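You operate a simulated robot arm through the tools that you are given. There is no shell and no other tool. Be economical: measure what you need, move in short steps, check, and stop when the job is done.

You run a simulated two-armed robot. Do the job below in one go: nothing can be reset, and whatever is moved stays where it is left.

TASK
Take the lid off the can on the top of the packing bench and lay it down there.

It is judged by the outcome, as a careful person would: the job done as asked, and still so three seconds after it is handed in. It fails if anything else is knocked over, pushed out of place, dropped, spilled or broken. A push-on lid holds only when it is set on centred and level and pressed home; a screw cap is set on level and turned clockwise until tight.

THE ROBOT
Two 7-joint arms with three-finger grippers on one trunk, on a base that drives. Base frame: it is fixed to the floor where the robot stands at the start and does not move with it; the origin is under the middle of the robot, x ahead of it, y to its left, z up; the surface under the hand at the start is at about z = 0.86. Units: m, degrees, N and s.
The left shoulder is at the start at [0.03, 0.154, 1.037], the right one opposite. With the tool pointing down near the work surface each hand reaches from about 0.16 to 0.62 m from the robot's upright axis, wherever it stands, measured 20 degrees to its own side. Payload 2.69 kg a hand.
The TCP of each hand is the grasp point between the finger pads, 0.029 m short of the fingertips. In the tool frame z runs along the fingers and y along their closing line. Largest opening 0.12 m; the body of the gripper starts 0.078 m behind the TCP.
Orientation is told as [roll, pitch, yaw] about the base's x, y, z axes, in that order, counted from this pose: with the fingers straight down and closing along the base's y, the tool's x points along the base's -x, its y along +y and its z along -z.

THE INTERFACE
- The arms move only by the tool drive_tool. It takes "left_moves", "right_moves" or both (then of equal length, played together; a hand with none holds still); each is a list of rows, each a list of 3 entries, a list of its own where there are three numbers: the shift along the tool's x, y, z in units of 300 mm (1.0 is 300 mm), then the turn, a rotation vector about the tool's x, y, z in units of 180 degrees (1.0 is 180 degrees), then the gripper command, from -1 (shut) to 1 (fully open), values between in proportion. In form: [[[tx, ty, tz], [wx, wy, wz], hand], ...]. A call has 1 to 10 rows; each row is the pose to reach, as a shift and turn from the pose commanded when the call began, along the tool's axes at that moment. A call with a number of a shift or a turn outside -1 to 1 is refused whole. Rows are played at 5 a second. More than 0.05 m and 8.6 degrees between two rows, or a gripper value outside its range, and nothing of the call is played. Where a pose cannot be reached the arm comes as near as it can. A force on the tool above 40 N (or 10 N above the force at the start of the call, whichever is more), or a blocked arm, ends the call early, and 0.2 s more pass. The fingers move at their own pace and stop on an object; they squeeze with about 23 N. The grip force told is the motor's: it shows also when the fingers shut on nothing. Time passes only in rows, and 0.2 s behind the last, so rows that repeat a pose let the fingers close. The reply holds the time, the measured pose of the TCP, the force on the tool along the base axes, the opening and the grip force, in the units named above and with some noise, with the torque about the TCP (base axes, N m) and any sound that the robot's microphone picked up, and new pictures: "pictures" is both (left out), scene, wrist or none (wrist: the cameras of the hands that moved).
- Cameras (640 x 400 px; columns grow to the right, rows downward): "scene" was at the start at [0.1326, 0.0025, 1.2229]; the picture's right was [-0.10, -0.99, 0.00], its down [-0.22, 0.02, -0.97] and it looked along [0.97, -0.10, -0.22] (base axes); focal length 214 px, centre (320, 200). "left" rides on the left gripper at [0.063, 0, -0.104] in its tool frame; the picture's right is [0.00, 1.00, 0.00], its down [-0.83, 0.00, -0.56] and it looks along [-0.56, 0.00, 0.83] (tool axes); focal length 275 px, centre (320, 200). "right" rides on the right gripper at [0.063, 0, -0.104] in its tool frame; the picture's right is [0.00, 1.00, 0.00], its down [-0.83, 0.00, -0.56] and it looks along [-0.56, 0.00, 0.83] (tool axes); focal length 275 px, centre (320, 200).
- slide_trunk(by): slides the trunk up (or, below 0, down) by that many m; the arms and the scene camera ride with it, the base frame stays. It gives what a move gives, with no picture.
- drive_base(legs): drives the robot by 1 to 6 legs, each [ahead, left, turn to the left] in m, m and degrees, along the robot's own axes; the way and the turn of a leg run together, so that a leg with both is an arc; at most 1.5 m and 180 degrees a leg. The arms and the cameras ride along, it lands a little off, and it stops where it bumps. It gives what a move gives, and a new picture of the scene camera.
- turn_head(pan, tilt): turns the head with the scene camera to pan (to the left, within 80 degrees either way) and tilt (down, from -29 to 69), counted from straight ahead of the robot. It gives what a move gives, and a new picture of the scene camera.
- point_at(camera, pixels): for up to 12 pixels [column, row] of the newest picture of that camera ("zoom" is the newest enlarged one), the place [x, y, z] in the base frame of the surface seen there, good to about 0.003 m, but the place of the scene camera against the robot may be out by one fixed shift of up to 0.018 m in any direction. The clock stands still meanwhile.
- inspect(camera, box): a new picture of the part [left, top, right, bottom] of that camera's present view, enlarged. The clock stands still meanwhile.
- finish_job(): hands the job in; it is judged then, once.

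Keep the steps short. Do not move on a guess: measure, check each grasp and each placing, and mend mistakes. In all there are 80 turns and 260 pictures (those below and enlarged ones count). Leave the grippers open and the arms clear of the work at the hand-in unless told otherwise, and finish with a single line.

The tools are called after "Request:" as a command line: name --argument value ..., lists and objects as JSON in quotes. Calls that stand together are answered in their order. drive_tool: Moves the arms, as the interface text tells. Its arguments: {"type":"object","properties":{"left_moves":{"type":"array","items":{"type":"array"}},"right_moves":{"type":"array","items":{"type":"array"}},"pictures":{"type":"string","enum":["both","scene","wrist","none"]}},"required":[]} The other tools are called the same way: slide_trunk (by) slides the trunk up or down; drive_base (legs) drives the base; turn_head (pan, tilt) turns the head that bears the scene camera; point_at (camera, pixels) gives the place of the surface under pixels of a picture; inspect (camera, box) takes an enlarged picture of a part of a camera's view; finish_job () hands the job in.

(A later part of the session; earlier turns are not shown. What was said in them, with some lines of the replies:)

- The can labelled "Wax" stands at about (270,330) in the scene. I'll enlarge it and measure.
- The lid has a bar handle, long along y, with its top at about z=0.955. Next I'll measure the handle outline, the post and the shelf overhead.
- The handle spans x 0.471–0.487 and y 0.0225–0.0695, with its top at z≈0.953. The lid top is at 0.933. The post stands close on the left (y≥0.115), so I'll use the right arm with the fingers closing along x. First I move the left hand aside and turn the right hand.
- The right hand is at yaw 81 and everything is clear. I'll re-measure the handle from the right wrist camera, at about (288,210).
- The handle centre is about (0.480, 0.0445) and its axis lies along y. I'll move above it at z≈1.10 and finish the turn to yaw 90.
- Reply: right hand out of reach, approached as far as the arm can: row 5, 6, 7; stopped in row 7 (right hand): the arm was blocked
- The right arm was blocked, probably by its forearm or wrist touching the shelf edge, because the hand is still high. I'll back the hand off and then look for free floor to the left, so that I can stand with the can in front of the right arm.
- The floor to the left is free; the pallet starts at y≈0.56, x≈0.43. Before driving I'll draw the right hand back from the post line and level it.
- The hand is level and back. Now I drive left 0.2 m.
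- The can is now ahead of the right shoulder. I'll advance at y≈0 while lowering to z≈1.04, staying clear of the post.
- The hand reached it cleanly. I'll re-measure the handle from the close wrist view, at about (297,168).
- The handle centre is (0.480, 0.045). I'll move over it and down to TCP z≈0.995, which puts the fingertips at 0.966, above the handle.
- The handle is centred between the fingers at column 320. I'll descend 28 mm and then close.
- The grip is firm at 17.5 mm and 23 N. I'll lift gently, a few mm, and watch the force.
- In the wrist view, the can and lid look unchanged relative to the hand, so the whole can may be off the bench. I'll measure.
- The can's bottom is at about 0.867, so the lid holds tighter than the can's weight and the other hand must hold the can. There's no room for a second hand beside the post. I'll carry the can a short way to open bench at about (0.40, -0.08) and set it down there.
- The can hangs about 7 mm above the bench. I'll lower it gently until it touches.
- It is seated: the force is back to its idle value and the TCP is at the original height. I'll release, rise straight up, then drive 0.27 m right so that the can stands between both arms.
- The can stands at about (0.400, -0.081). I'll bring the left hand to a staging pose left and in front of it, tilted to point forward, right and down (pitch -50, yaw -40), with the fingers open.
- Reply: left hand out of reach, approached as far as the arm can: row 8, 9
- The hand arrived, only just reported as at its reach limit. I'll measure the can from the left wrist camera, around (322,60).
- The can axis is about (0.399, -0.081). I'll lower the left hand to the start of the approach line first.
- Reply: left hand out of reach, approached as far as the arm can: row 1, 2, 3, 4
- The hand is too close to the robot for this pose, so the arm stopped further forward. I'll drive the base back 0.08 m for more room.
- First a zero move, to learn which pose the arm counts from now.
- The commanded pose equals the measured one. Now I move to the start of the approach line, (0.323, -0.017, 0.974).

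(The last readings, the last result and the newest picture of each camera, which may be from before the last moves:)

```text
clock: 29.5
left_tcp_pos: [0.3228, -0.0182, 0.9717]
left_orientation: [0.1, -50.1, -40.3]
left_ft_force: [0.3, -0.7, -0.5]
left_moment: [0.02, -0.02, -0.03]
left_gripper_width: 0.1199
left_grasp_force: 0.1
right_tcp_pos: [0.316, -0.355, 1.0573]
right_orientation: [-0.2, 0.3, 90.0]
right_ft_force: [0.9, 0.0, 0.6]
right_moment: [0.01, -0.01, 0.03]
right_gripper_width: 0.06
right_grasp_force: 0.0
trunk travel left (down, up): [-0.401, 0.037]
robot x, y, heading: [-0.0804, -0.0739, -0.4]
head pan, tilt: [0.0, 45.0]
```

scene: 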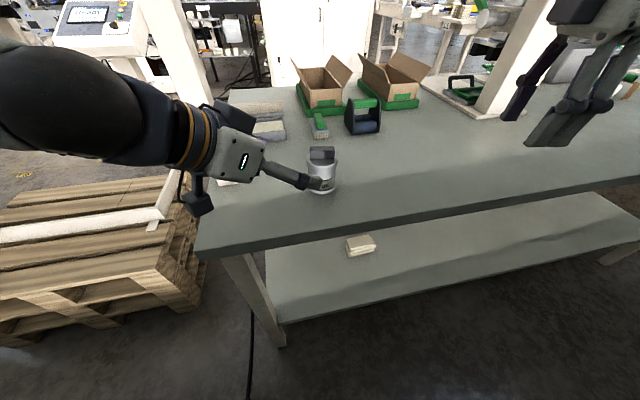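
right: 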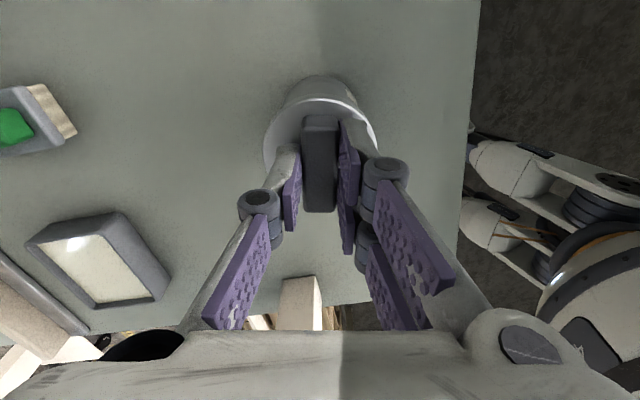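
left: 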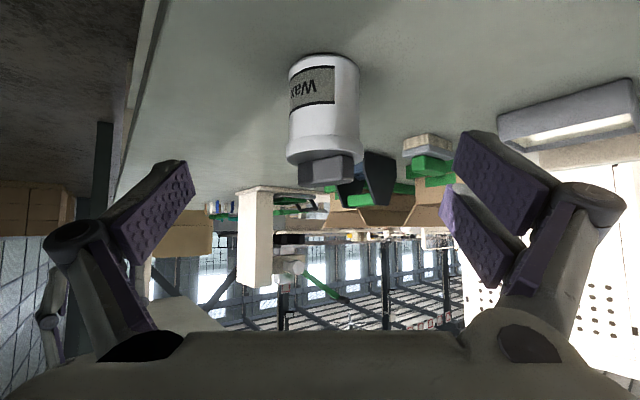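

The can is centred at column 323 between the open fingers. I'll advance along the fingers until they straddle the body, ending at TCP z≈0.893.

Request:
drive_tool --left_moves '[[[-0.013, 0, 0.08], [0, 0, 0], 1], [[-0.013, 0, 0.16], [0, 0, 0], 1], [[-0.013, 0, 0.24], [0, 0, 0], 1], [[-0.013, 0, 0.32], [0, 0, 0], 1], [[-0.013, 0, 0.38], [0, 0, 0], 1], [[-0.013, 0, 0.42], [0, 0, 0], 1], [[-0.013, 0, 0.42], [0, 0, 0], 1]]'

```text
clock: 31.1
left_tcp_pos: [0.3981, -0.084, 0.8972]
left_orientation: [-0.1, -50.1, -40.2]
left_ft_force: [-1.2, 0.3, -0.9]
left_moment: [0.02, -0.02, 0.01]
left_gripper_width: 0.1201
left_grasp_force: 0.0
right_tcp_pos: [0.3168, -0.3544, 1.0567]
right_orientation: [-0.3, 0.3, 89.9]
right_ft_force: [0.7, -0.2, 0.3]
right_moment: [-0.01, 0.0, -0.02]
right_gripper_width: 0.0598
right_grasp_force: 0.0
trunk travel left (down, up): [-0.401, 0.037]
robot x, y, heading: [-0.0831, -0.07, -0.3]
head pan, tilt: [0.0, 45.0]
```

scene: 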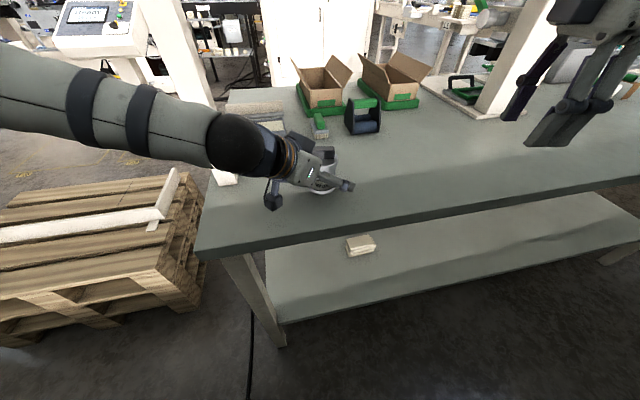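
left: 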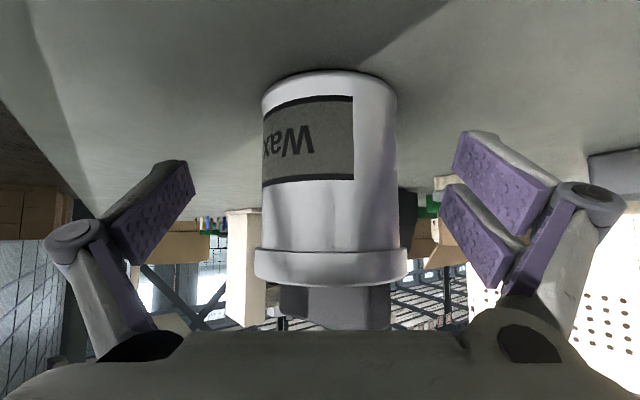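

The can sits at columns 262–398, about 4 mm off centre, so I'll shift the hand by that amount. Then I close slowly.

Request:
drive_tool --left_moves '[[[0, 0.015, 0], [0, 0, 0], 1], [[0, 0.015, 0], [0, 0, 0], 0.5], [[0, 0.015, 0], [0, 0, 0], 0.2], [[0, 0.015, 0], [0, 0, 0], 0.1], [[0, 0.015, 0], [0, 0, 0], 0.1]]'

```text
clock: 32.3
left_tcp_pos: [0.4028, -0.079, 0.8976]
left_orientation: [0.1, -50.1, -40.3]
left_ft_force: [0.5, 0.2, 0.3]
left_moment: [0.0, 0.02, -0.02]
left_gripper_width: 0.066
left_grasp_force: 0.0
right_tcp_pos: [0.3168, -0.3554, 1.0567]
right_orientation: [-0.1, 0.3, 90.0]
right_ft_force: [-0.8, -0.3, -0.2]
right_moment: [0.0, 0.0, 0.01]
right_gripper_width: 0.0603
right_grasp_force: 0.1
trunk travel left (down, up): [-0.401, 0.037]
robot x, y, heading: [-0.0838, -0.076, -0.5]
head pan, tilt: [0.0, 45.0]
```

scene: 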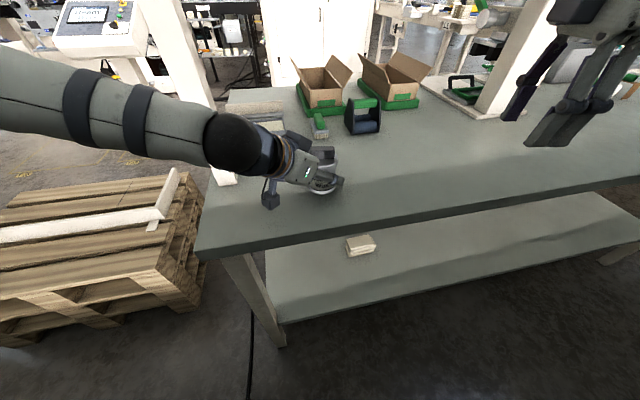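
left: 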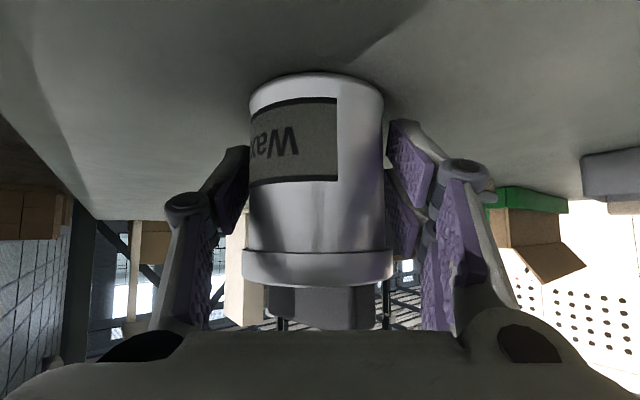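

The fingers are evenly placed on the can body, below the lid's rim. I close fully.

Request:
drive_tool --left_moves '[[[0, 0, 0], [0, 0, 0], 0.0], [[0, 0, 0], [0, 0, 0], -0.2], [[0, 0, 0], [0, 0, 0], -0.6], [[0, 0, 0], [0, 0, 0], -1], [[0, 0, 0], [0, 0, 0], -1]]' --pictures "wrist"

```text
clock: 33.5
left_tcp_pos: [0.4018, -0.0786, 0.8976]
left_orientation: [0.0, -50.1, -40.3]
left_ft_force: [-1.5, -0.7, 3.6]
left_moment: [-0.15, 0.15, -0.02]
left_gripper_width: 0.0591
left_grasp_force: 23.3
right_tcp_pos: [0.3162, -0.3542, 1.0572]
right_orientation: [-0.3, 0.3, 90.0]
right_ft_force: [0.3, 0.8, -0.5]
right_moment: [-0.03, -0.04, -0.01]
right_gripper_width: 0.06
right_grasp_force: 0.0
trunk travel left (down, up): [-0.401, 0.037]
robot x, y, heading: [-0.0824, -0.0779, -0.5]
head pan, tilt: [0.0, 45.0]
heard: snap
```

left: 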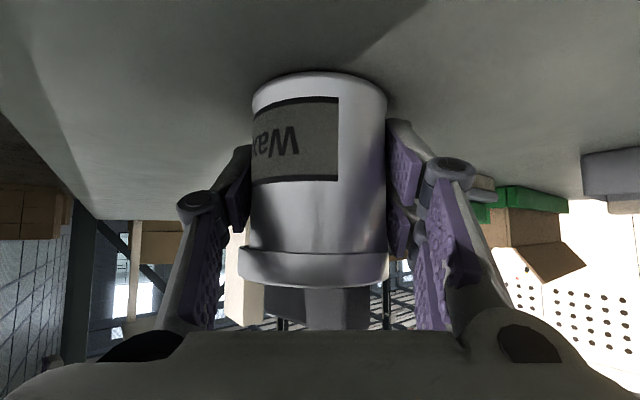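

I heard a snap. The fingers pressed up under the rim and the lid seems to have popped loose and tilted. I'll look closer.

Request:
inspect --camera "scene" --box '[280, 130, 370, 210]'

Request:
inspect --camera "left" --box '[220, 200, 420, 340]'

```text
5.00 times, centred on (325, 170) of scene
```

zoom: 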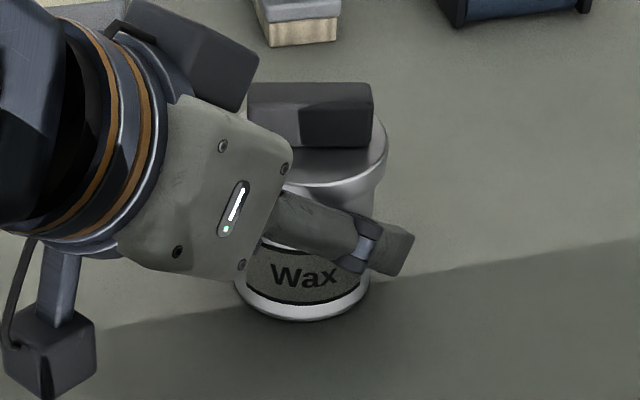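

```text
2.86 times, centred on (320, 270) of left
```

zoom: 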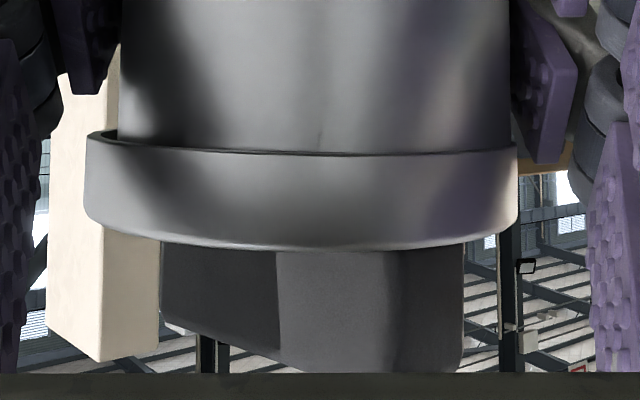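

The lid's lower edge now sits lower on the can than it did and is slightly skewed, so the snap was the lid coming loose. The two hands together would be cramped, so I'll open the left hand, back it out along its line, and lift the lid with the right from above.

Request:
drive_tool --left_moves '[[[0, 0, 0], [0, 0, 0], -0.0], [[0, 0, 0], [0, 0, 0], 0.2], [[0, 0, 0], [0, 0, 0], 0.6], [[0, 0, 0], [0, 0, 0], 1], [[0, 0, -0.08], [0, 0, 0], 1], [[0, 0, -0.2], [0, 0, 0], 1], [[0, 0, -0.32], [0, 0, 0], 1], [[0, 0, -0.43], [0, 0, 0], 1], [[0, 0, -0.43], [0, 0, 0], 1]]'

Request:
inspect --camera "left" --box '[260, 40, 400, 200]'

```text
clock: 35.5
left_tcp_pos: [0.3253, -0.0141, 0.9777]
left_orientation: [0.0, -50.1, -40.3]
left_ft_force: [-0.1, 0.7, 0.9]
left_moment: [0.03, 0.0, 0.02]
left_gripper_width: 0.1198
left_grasp_force: 0.0
right_tcp_pos: [0.3165, -0.3542, 1.0564]
right_orientation: [-0.1, 0.2, 90.0]
right_ft_force: [-0.7, 1.2, -0.1]
right_moment: [0.0, 0.01, 0.0]
right_gripper_width: 0.0599
right_grasp_force: 0.0
trunk travel left (down, up): [-0.401, 0.037]
robot x, y, heading: [-0.0804, -0.0727, -0.3]
head pan, tilt: [0.0, 45.0]
heard: snap
```

scene: 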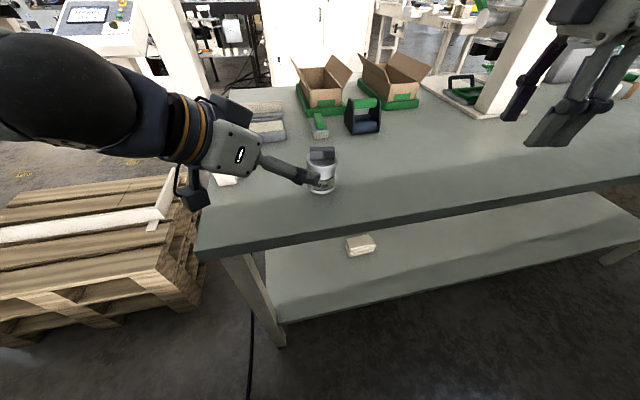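
left: 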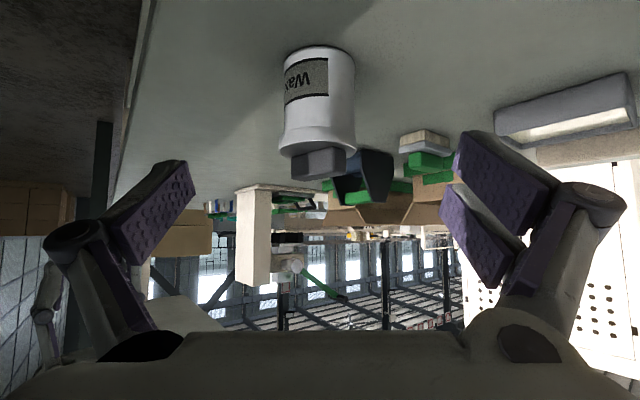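

```text
2.50 times, centred on (330, 120) of left
```

zoom: 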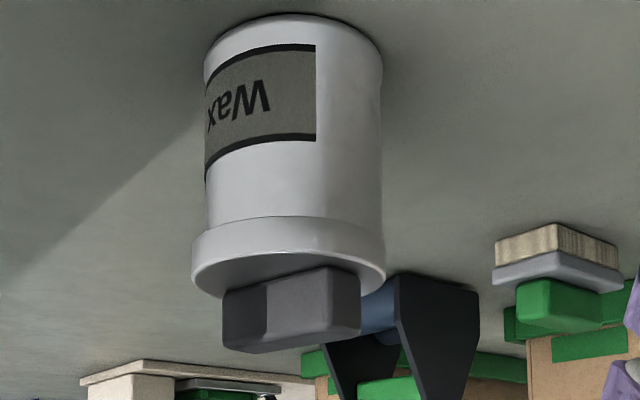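

A second snap came when I opened, and the lid looks flush and level again, so it likely sprang back on. It has to be lifted while the left hand holds the body. Before using both hands together I'll measure the bulky parts of the left hand in the scene view.

Request:
inspect --camera "scene" --box '[160, 80, 360, 220]'

```text
2.86 times, centred on (260, 150) of scene
```

zoom: 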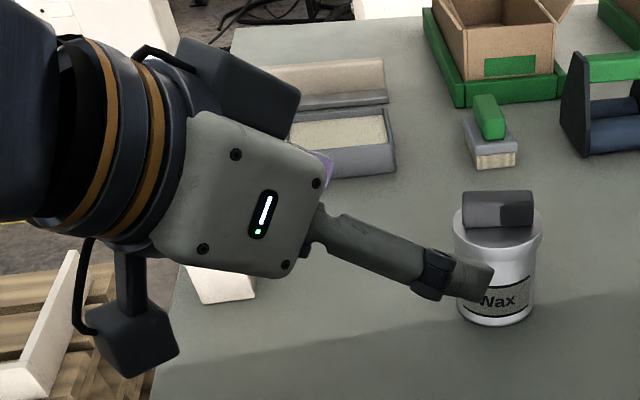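

Request:
point_at --camera "zoom" --pixels '[[290, 100], [250, 75], [215, 55], [300, 170], [180, 90], [265, 205], [435, 275], [500, 215], [135, 335], [345, 235], [275, 265], [100, 100]]'

```text
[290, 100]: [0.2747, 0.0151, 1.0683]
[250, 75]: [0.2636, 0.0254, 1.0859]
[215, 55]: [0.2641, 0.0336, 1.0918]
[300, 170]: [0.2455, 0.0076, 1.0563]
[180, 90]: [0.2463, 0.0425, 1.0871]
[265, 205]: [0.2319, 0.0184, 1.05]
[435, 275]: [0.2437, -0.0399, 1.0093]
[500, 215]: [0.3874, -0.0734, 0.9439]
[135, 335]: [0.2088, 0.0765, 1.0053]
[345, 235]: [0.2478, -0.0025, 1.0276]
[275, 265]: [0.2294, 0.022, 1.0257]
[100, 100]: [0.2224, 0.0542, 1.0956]
```

Clearances look fine, at least 2 cm for the bulky parts. Plan: the right hand grips the handle first, then the left comes in lower on the body, then the right lifts. First the right hand moves beside the can at z 1.056.

Request:
drive_tool --right_moves '[[[-0.11, -0.04, 0], [0, 0, 0], 0], [[-0.22, -0.08, 0], [0, 0, 0], 0], [[-0.33, -0.12, 0], [0, 0, 0], 0], [[-0.44, -0.16, 0], [0, 0, 0], 0], [[-0.55, -0.2, 0], [0, 0, 0], 0], [[-0.66, -0.24, 0], [0, 0, 0], 0], [[-0.77, -0.28, 0], [0, 0, 0], 0], [[-0.77, -0.28, 0], [0, 0, 0], 0]]'

```text
clock: 37.3
left_tcp_pos: [0.326, -0.0153, 0.9769]
left_orientation: [0.2, -50.0, -40.3]
left_ft_force: [-0.6, 1.2, 0.0]
left_moment: [0.0, -0.03, -0.01]
left_gripper_width: 0.1201
left_grasp_force: 0.1
right_tcp_pos: [0.3983, -0.1219, 1.0549]
right_orientation: [-0.2, 0.4, 90.1]
right_ft_force: [0.1, -0.8, -0.3]
right_moment: [-0.03, 0.0, 0.01]
right_gripper_width: 0.06
right_grasp_force: 0.1
trunk travel left (down, up): [-0.401, 0.037]
robot x, y, heading: [-0.0833, -0.0735, -0.4]
head pan, tilt: [0.0, 45.0]
```

scene: 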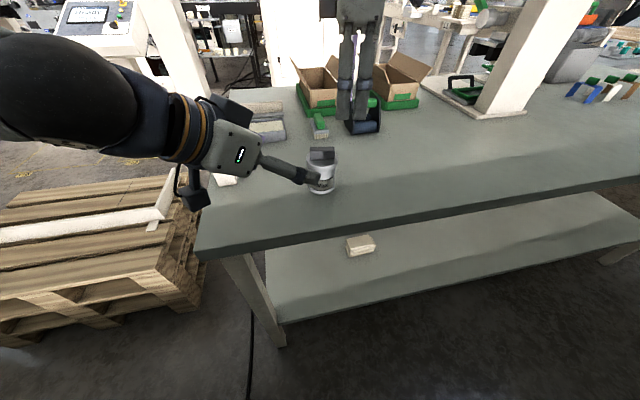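
right: 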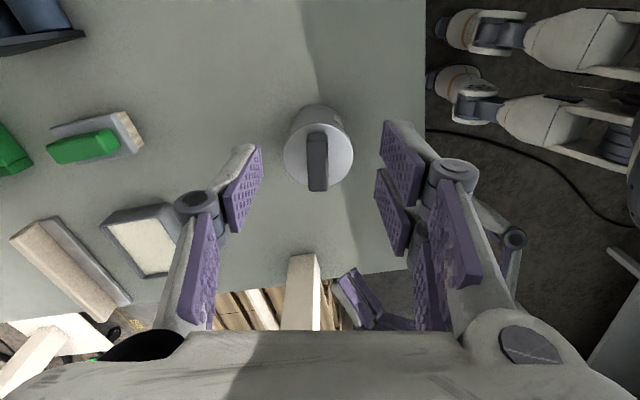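

Request:
point_at --camera "right" --pixels '[[310, 155], [324, 155], [310, 185], [326, 185], [317, 170], [288, 155], [350, 155], [336, 165]]'

```text
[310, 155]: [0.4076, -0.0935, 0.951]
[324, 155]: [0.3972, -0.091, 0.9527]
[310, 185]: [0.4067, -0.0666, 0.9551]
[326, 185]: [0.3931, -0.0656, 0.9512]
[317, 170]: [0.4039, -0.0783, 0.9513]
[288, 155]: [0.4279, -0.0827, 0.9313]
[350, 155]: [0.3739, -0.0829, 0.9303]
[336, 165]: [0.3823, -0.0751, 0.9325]
```

The handle centre is (0.4015, -0.079), with its top at 0.953. I move over it, then down to TCP z 0.969, and close.

Request:
drive_tool --right_moves '[[[-0.07, -0.01, 0], [0, 0, 0], 0], [[-0.14, -0.01, 0], [0, 0, 0], 0], [[-0.14, -0.01, 0.1], [0, 0, 0], 0], [[-0.14, -0.01, 0.2], [0, 0, 0], 0], [[-0.14, -0.01, 0.25], [0, 0, 0], 0], [[-0.14, -0.01, 0.285], [0, 0, 0], 0], [[-0.14, -0.01, 0.285], [0, 0, 0], -0.5], [[-0.14, -0.01, 0.285], [0, 0, 0], -1], [[-0.14, -0.01, 0.285], [0, 0, 0], -1]]'

```text
clock: 39.3
left_tcp_pos: [0.3264, -0.0137, 0.9778]
left_orientation: [-0.1, -50.1, -40.3]
left_ft_force: [0.4, 0.4, -0.2]
left_moment: [0.0, 0.01, 0.0]
left_gripper_width: 0.1198
left_grasp_force: 0.0
right_tcp_pos: [0.4028, -0.0822, 0.9674]
right_orientation: [-0.1, 0.3, 90.0]
right_ft_force: [-0.1, 0.5, -0.6]
right_moment: [-0.02, 0.03, -0.02]
right_gripper_width: 0.0171
right_grasp_force: 23.0
trunk travel left (down, up): [-0.401, 0.037]
robot x, y, heading: [-0.0812, -0.0715, -0.6]
head pan, tilt: [0.0, 45.0]
heard: snap
```

scene: 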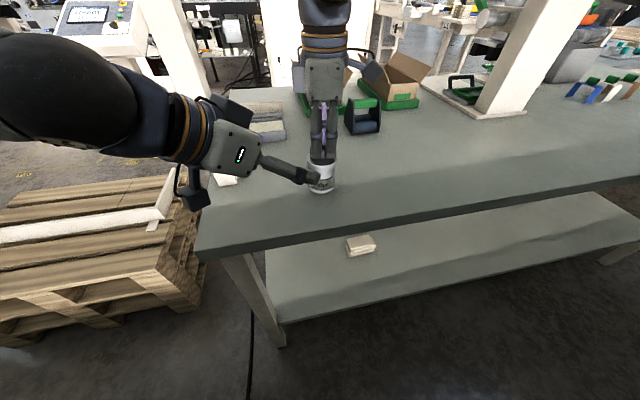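
right: 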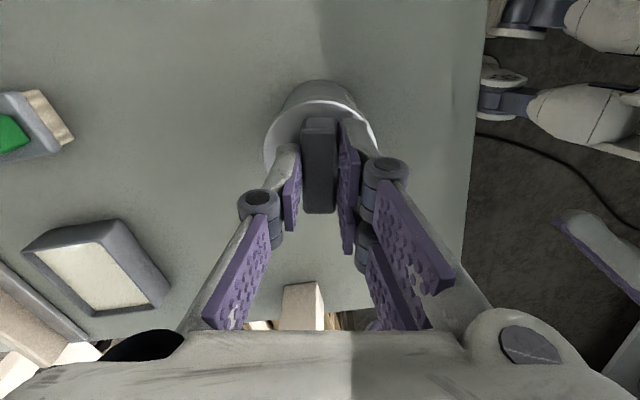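

Another snap. I'll test with a gentle 8 mm lift whether the can comes along.

Request:
drive_tool --right_moves '[[[0, 0, -0.009], [0, 0, 0], -1], [[0, 0, -0.018], [0, 0, 0], -1], [[0, 0, -0.027], [0, 0, 0], -1], [[0, 0, -0.027], [0, 0, 0], -1]]' --pictures "scene"

Request:
inspect --camera "left" --box '[260, 40, 400, 200]'

```text
clock: 40.3
left_tcp_pos: [0.3255, -0.0145, 0.977]
left_orientation: [-0.1, -50.1, -40.3]
left_ft_force: [0.5, 0.8, -0.3]
left_moment: [-0.04, -0.01, 0.0]
left_gripper_width: 0.12
left_grasp_force: 0.0
right_tcp_pos: [0.4035, -0.0831, 0.9772]
right_orientation: [-0.3, 0.3, 90.0]
right_ft_force: [0.1, 0.7, -0.3]
right_moment: [-0.02, 0.02, 0.02]
right_gripper_width: 0.0172
right_grasp_force: 23.0
trunk travel left (down, up): [-0.401, 0.037]
robot x, y, heading: [-0.0837, -0.0774, -0.2]
head pan, tilt: [0.0, 45.0]
```

scene: 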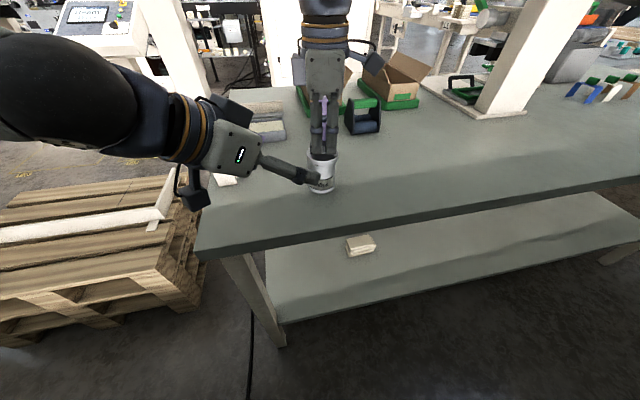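

```text
2.50 times, centred on (330, 120) of left
```

zoom: 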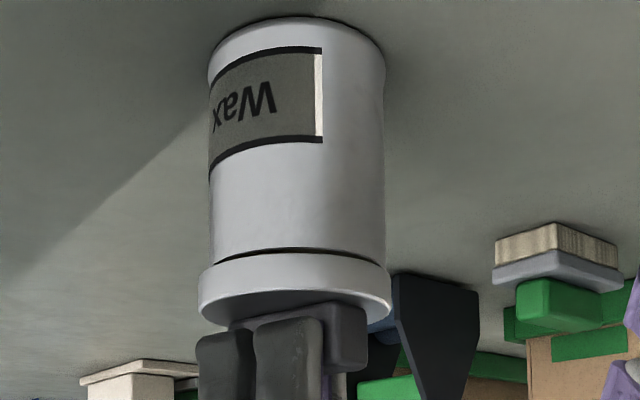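

The lid has risen, with a gap showing below its skirt, while the can stays on the bench and no extra force shows. I keep lifting straight up.

Request:
drive_tool --right_moves '[[[0, 0, -0.03], [0, 0, 0], -1], [[0, 0, -0.06], [0, 0, 0], -1], [[0, 0, -0.1], [0, 0, 0], -1], [[0, 0, -0.15], [0, 0, 0], -1], [[0, 0, -0.2], [0, 0, 0], -1], [[0, 0, -0.2], [0, 0, 0], -1]]'

Request:
inspect --camera "scene" --box '[270, 100, 390, 210]'

```text
clock: 41.7
left_tcp_pos: [0.3267, -0.0155, 0.9772]
left_orientation: [-0.1, -50.1, -40.3]
left_ft_force: [0.5, 0.3, 0.8]
left_moment: [-0.02, -0.01, -0.02]
left_gripper_width: 0.1201
left_grasp_force: 0.1
right_tcp_pos: [0.4036, -0.0813, 1.0395]
right_orientation: [-0.2, 0.2, 89.9]
right_ft_force: [0.2, -0.5, -1.2]
right_moment: [-0.01, 0.01, 0.01]
right_gripper_width: 0.0173
right_grasp_force: 23.3
trunk travel left (down, up): [-0.401, 0.037]
robot x, y, heading: [-0.0846, -0.0725, -0.6]
head pan, tilt: [0.0, 45.0]
```

scene: 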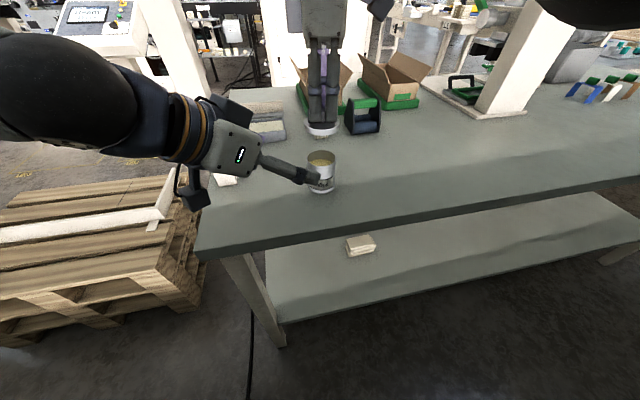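
right: 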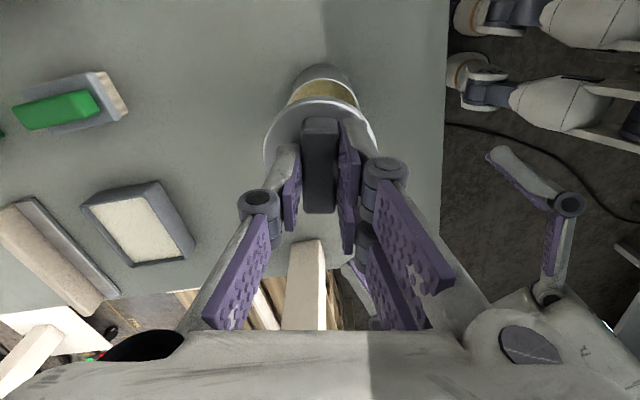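

```text
3.64 times, centred on (330, 155) of scene
```

zoom: 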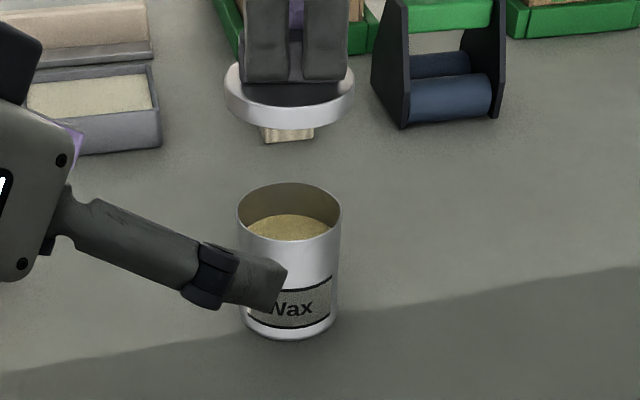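

The lid is off and the can stands upright with its contents. I'll measure the lid's rim and the free spot around (0.40, -0.25).

Request:
point_at --camera "zoom" --pixels '[[290, 98], [290, 108], [290, 118], [290, 126], [235, 100], [345, 105], [405, 122], [480, 120], [480, 300], [560, 250]]'

Request:
point_at --camera "scene" --pixels '[[420, 160], [400, 180], [450, 180], [380, 130], [420, 220], [486, 110]]'

```text
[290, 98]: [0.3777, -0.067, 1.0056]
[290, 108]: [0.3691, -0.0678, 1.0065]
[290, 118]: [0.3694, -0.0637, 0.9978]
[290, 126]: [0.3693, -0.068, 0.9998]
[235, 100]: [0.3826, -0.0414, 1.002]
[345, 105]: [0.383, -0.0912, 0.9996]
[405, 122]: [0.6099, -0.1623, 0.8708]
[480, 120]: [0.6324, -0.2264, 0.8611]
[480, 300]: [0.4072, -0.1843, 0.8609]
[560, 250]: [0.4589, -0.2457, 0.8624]
```

```text
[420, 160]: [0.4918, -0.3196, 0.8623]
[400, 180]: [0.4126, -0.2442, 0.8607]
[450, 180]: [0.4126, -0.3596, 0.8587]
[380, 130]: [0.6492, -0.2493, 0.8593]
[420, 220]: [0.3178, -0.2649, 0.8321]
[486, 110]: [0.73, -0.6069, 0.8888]
```

The bench there is free and at z 0.86. I'll carry the lid to (0.43, -0.22) and lower it to about 8 mm above the bench.

Request:
drive_tool --right_moves '[[[0.12, -0.022, 0], [0, 0, 0], -1], [[0.24, -0.044, 0], [0, 0, 0], -1], [[0.36, -0.066, 0], [0, 0, 0], -1], [[0.463, -0.088, 0], [0, 0, 0], -1], [[0.463, -0.088, 0.1], [0, 0, 0], -1], [[0.463, -0.088, 0.2], [0, 0, 0], -1], [[0.463, -0.088, 0.3], [0, 0, 0], -1], [[0.463, -0.088, 0.37], [0, 0, 0], -1], [[0.463, -0.088, 0.42], [0, 0, 0], -1], [[0.463, -0.088, 0.42], [0, 0, 0], -1]]'

Request:
inspect --camera "scene" --box '[290, 100, 430, 220]'

```text
clock: 43.9
left_tcp_pos: [0.3255, -0.0159, 0.9771]
left_orientation: [0.0, -50.1, -40.4]
left_ft_force: [-0.5, 0.1, -0.4]
left_moment: [-0.01, -0.01, 0.0]
left_gripper_width: 0.1199
left_grasp_force: 0.0
right_tcp_pos: [0.4307, -0.2204, 0.9138]
right_orientation: [-0.2, 0.3, 89.9]
right_ft_force: [-0.5, 1.3, -0.9]
right_moment: [-0.01, 0.0, 0.03]
right_gripper_width: 0.0172
right_grasp_force: 22.7
trunk travel left (down, up): [-0.401, 0.037]
robot x, y, heading: [-0.0817, -0.0736, -0.1]
head pan, tilt: [0.0, 45.0]
```

scene: 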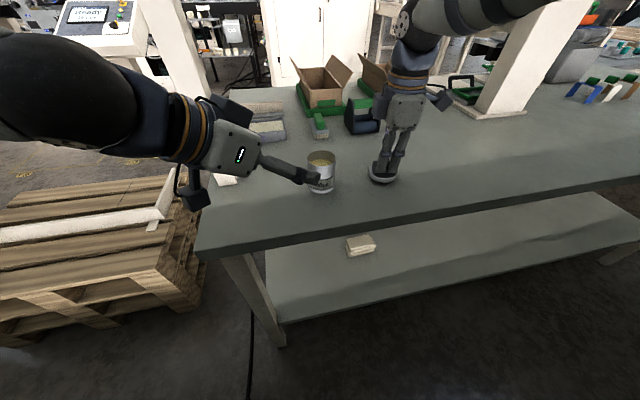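
right: 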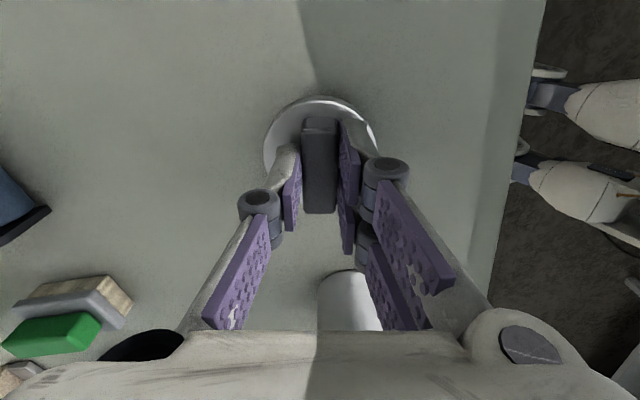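

```text
3.33 times, centred on (360, 160) of scene
```

zoom: 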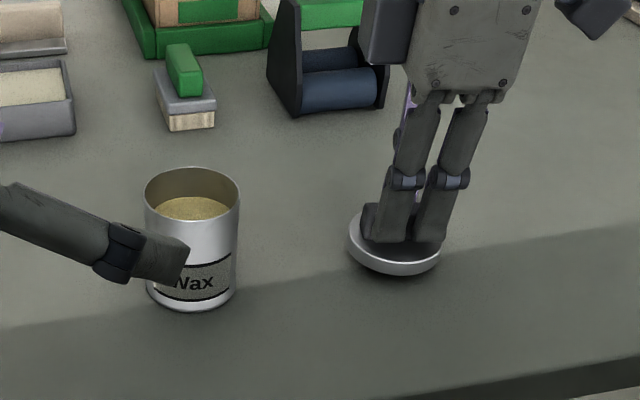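

The lid is just above the bench. I'll lower it in small steps until contact.

Request:
drive_tool --right_moves '[[[0, 0, 0.007], [0, 0, 0], -1], [[0, 0, 0.014], [0, 0, 0], -1], [[0, 0, 0.02], [0, 0, 0], -1], [[0, 0, 0.026], [0, 0, 0], -1], [[0, 0, 0.026], [0, 0, 0], -1]]' --pictures "none"

Request:
inspect --camera "scene" --box '[350, 150, 410, 200]'

```text
clock: 45.1
left_tcp_pos: [0.3259, -0.014, 0.9782]
left_orientation: [0.0, -50.1, -40.3]
left_ft_force: [-0.3, 0.1, -0.5]
left_moment: [0.01, 0.03, 0.0]
left_gripper_width: 0.12
left_grasp_force: 0.1
right_tcp_pos: [0.4308, -0.2187, 0.9058]
right_orientation: [-0.2, 0.2, 89.9]
right_ft_force: [-0.6, 1.1, -0.6]
right_moment: [-0.01, 0.02, -0.02]
right_gripper_width: 0.0171
right_grasp_force: 22.6
trunk travel left (down, up): [-0.401, 0.037]
robot x, y, heading: [-0.0839, -0.0724, -0.3]
head pan, tilt: [0.0, 45.0]
```

```text
8.00 times, centred on (380, 175) of scene
```

zoom: 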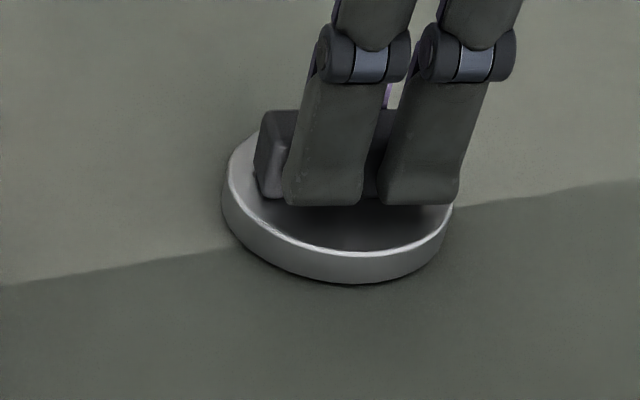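

No contact force yet. I'll go a few mm further, in 1 mm steps.

Request:
drive_tool --right_moves '[[[0, 0, 0.003], [0, 0, 0], -1], [[0, 0, 0.006], [0, 0, 0], -1], [[0, 0, 0.009], [0, 0, 0], -1], [[0, 0, 0.009], [0, 0, 0], -1]]' --pictures "none"

Request:
point_at --camera "zoom" --pixels '[[350, 262], [350, 272], [350, 280], [350, 290], [350, 235]]'

```text
clock: 46.1
left_tcp_pos: [0.3264, -0.0146, 0.9783]
left_orientation: [0.0, -50.1, -40.4]
left_ft_force: [-0.6, 0.3, 0.3]
left_moment: [0.05, 0.03, 0.02]
left_gripper_width: 0.1202
left_grasp_force: 0.0
right_tcp_pos: [0.4305, -0.2212, 0.9053]
right_orientation: [-0.2, 0.3, 89.9]
right_ft_force: [-2.6, -0.2, 7.7]
right_moment: [-0.19, 0.08, -0.08]
right_gripper_width: 0.0171
right_grasp_force: 22.8
trunk travel left (down, up): [-0.401, 0.037]
robot x, y, heading: [-0.0829, -0.0727, -0.5]
head pan, tilt: [0.0, 45.0]
```

```text
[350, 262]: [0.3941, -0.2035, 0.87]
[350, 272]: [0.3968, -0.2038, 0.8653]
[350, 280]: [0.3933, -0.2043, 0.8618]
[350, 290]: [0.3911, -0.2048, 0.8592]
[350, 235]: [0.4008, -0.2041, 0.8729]
```

The force is 7.7 N upward, so the lid rests on the bench. I'll back off to zero load, open, and rise.

Request:
drive_tool --right_moves '[[[0, 0, -0.007], [0, 0, 0], -1], [[0, 0, -0.007], [0, 0, 0], -0.6], [[0, 0, -0.007], [0, 0, 0], -0.2], [[0, 0, -0.007], [0, 0, 0], 0], [[0, 0, -0.007], [0, 0, 0], 0], [[0, 0, -0.1], [0, 0, 0], 0], [[0, 0, -0.2], [0, 0, 0], 0], [[0, 0, -0.3], [0, 0, 0], 0], [[0, 0, -0.4], [0, 0, 0], 0]]'

```text
clock: 48.1
left_tcp_pos: [0.3263, -0.0148, 0.9771]
left_orientation: [0.0, -50.2, -40.3]
left_ft_force: [-0.7, -0.9, 0.5]
left_moment: [0.02, 0.0, 0.02]
left_gripper_width: 0.1201
left_grasp_force: 0.1
right_tcp_pos: [0.4313, -0.2201, 1.0228]
right_orientation: [-0.3, 0.2, 90.0]
right_ft_force: [-0.5, -0.5, 0.0]
right_moment: [0.03, -0.01, 0.03]
right_gripper_width: 0.0602
right_grasp_force: 0.0
trunk travel left (down, up): [-0.401, 0.037]
robot x, y, heading: [-0.0814, -0.0721, -0.5]
head pan, tilt: [0.0, 45.0]
```

scene: 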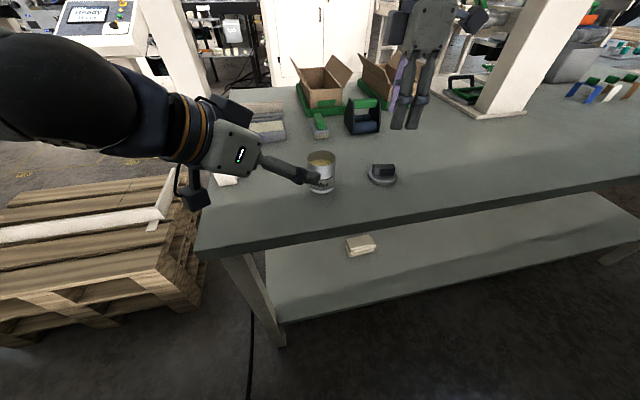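
right: 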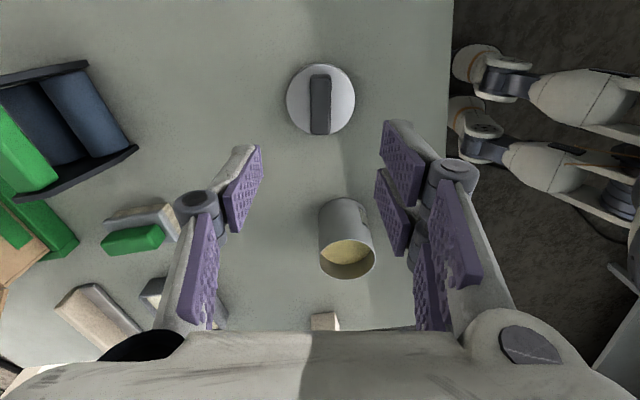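

The lid lies flat on the bench and the can stands open and upright beside it. Now I draw both hands back, clear of the work, with the grippers open.

Request:
drive_tool --left_moves '[[[-0.034, 0.016, -0.09], [0, 0, 0], 1], [[-0.068, 0.032, -0.18], [0, 0, 0], 1], [[-0.1, 0.048, -0.27], [0, 0, 0], 1], [[-0.137, 0.063, -0.355], [0, 0, 0], 1]]' --right_moves '[[[0.08, 0.06, -0.04], [0, 0, 0], 0.2], [[0.16, 0.12, -0.08], [0, 0, 0], 0.5], [[0.25, 0.18, -0.12], [0, 0, 0], 1], [[0.33, 0.24, -0.15], [0, 0, 0], 1]]'

```text
clock: 49.1
left_tcp_pos: [0.2947, 0.0356, 1.0803]
left_orientation: [0.1, -50.1, -40.5]
left_ft_force: [-0.2, -0.6, -0.3]
left_moment: [0.02, -0.02, -0.01]
left_gripper_width: 0.1201
left_grasp_force: 0.0
right_tcp_pos: [0.3569, -0.3232, 1.067]
right_orientation: [-0.3, 0.3, 90.1]
right_ft_force: [-0.5, -0.2, 0.7]
right_moment: [0.06, 0.02, 0.01]
right_gripper_width: 0.12
right_grasp_force: 0.0
trunk travel left (down, up): [-0.401, 0.037]
robot x, y, heading: [-0.0823, -0.0731, -0.4]
head pan, tilt: [0.0, 45.0]
```

scene: 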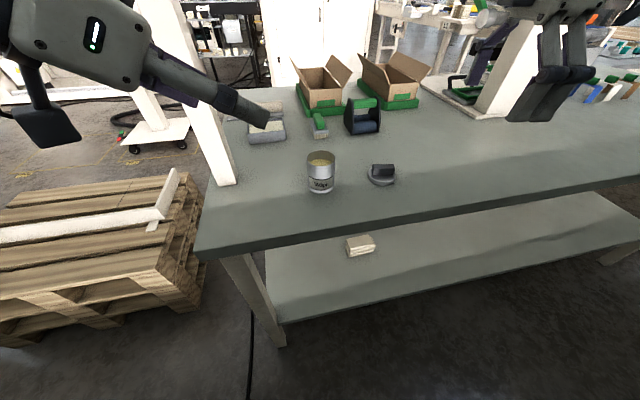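
right: 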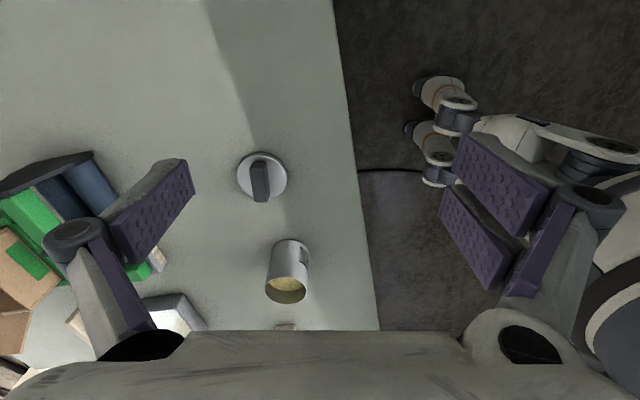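
left: 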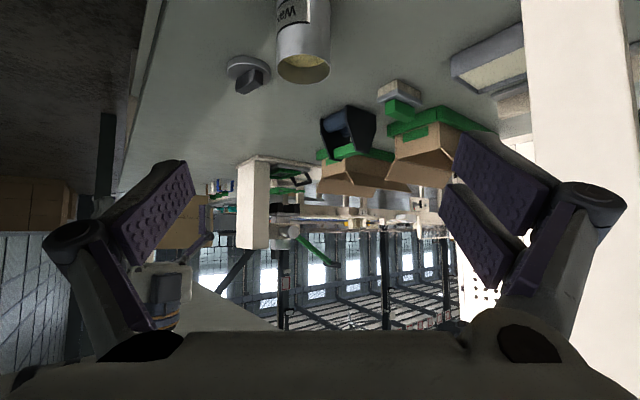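

Everything is in place: the lid lies flat, the can is upright and open, the other items are undisturbed and the hands are clear. Handing in.

Request:
finish_job

```text
The job is handed in.
```

The lid is off the wax can and lying flat on the packing bench; the can stands upright and open beside it, about 15 cm from where it started.
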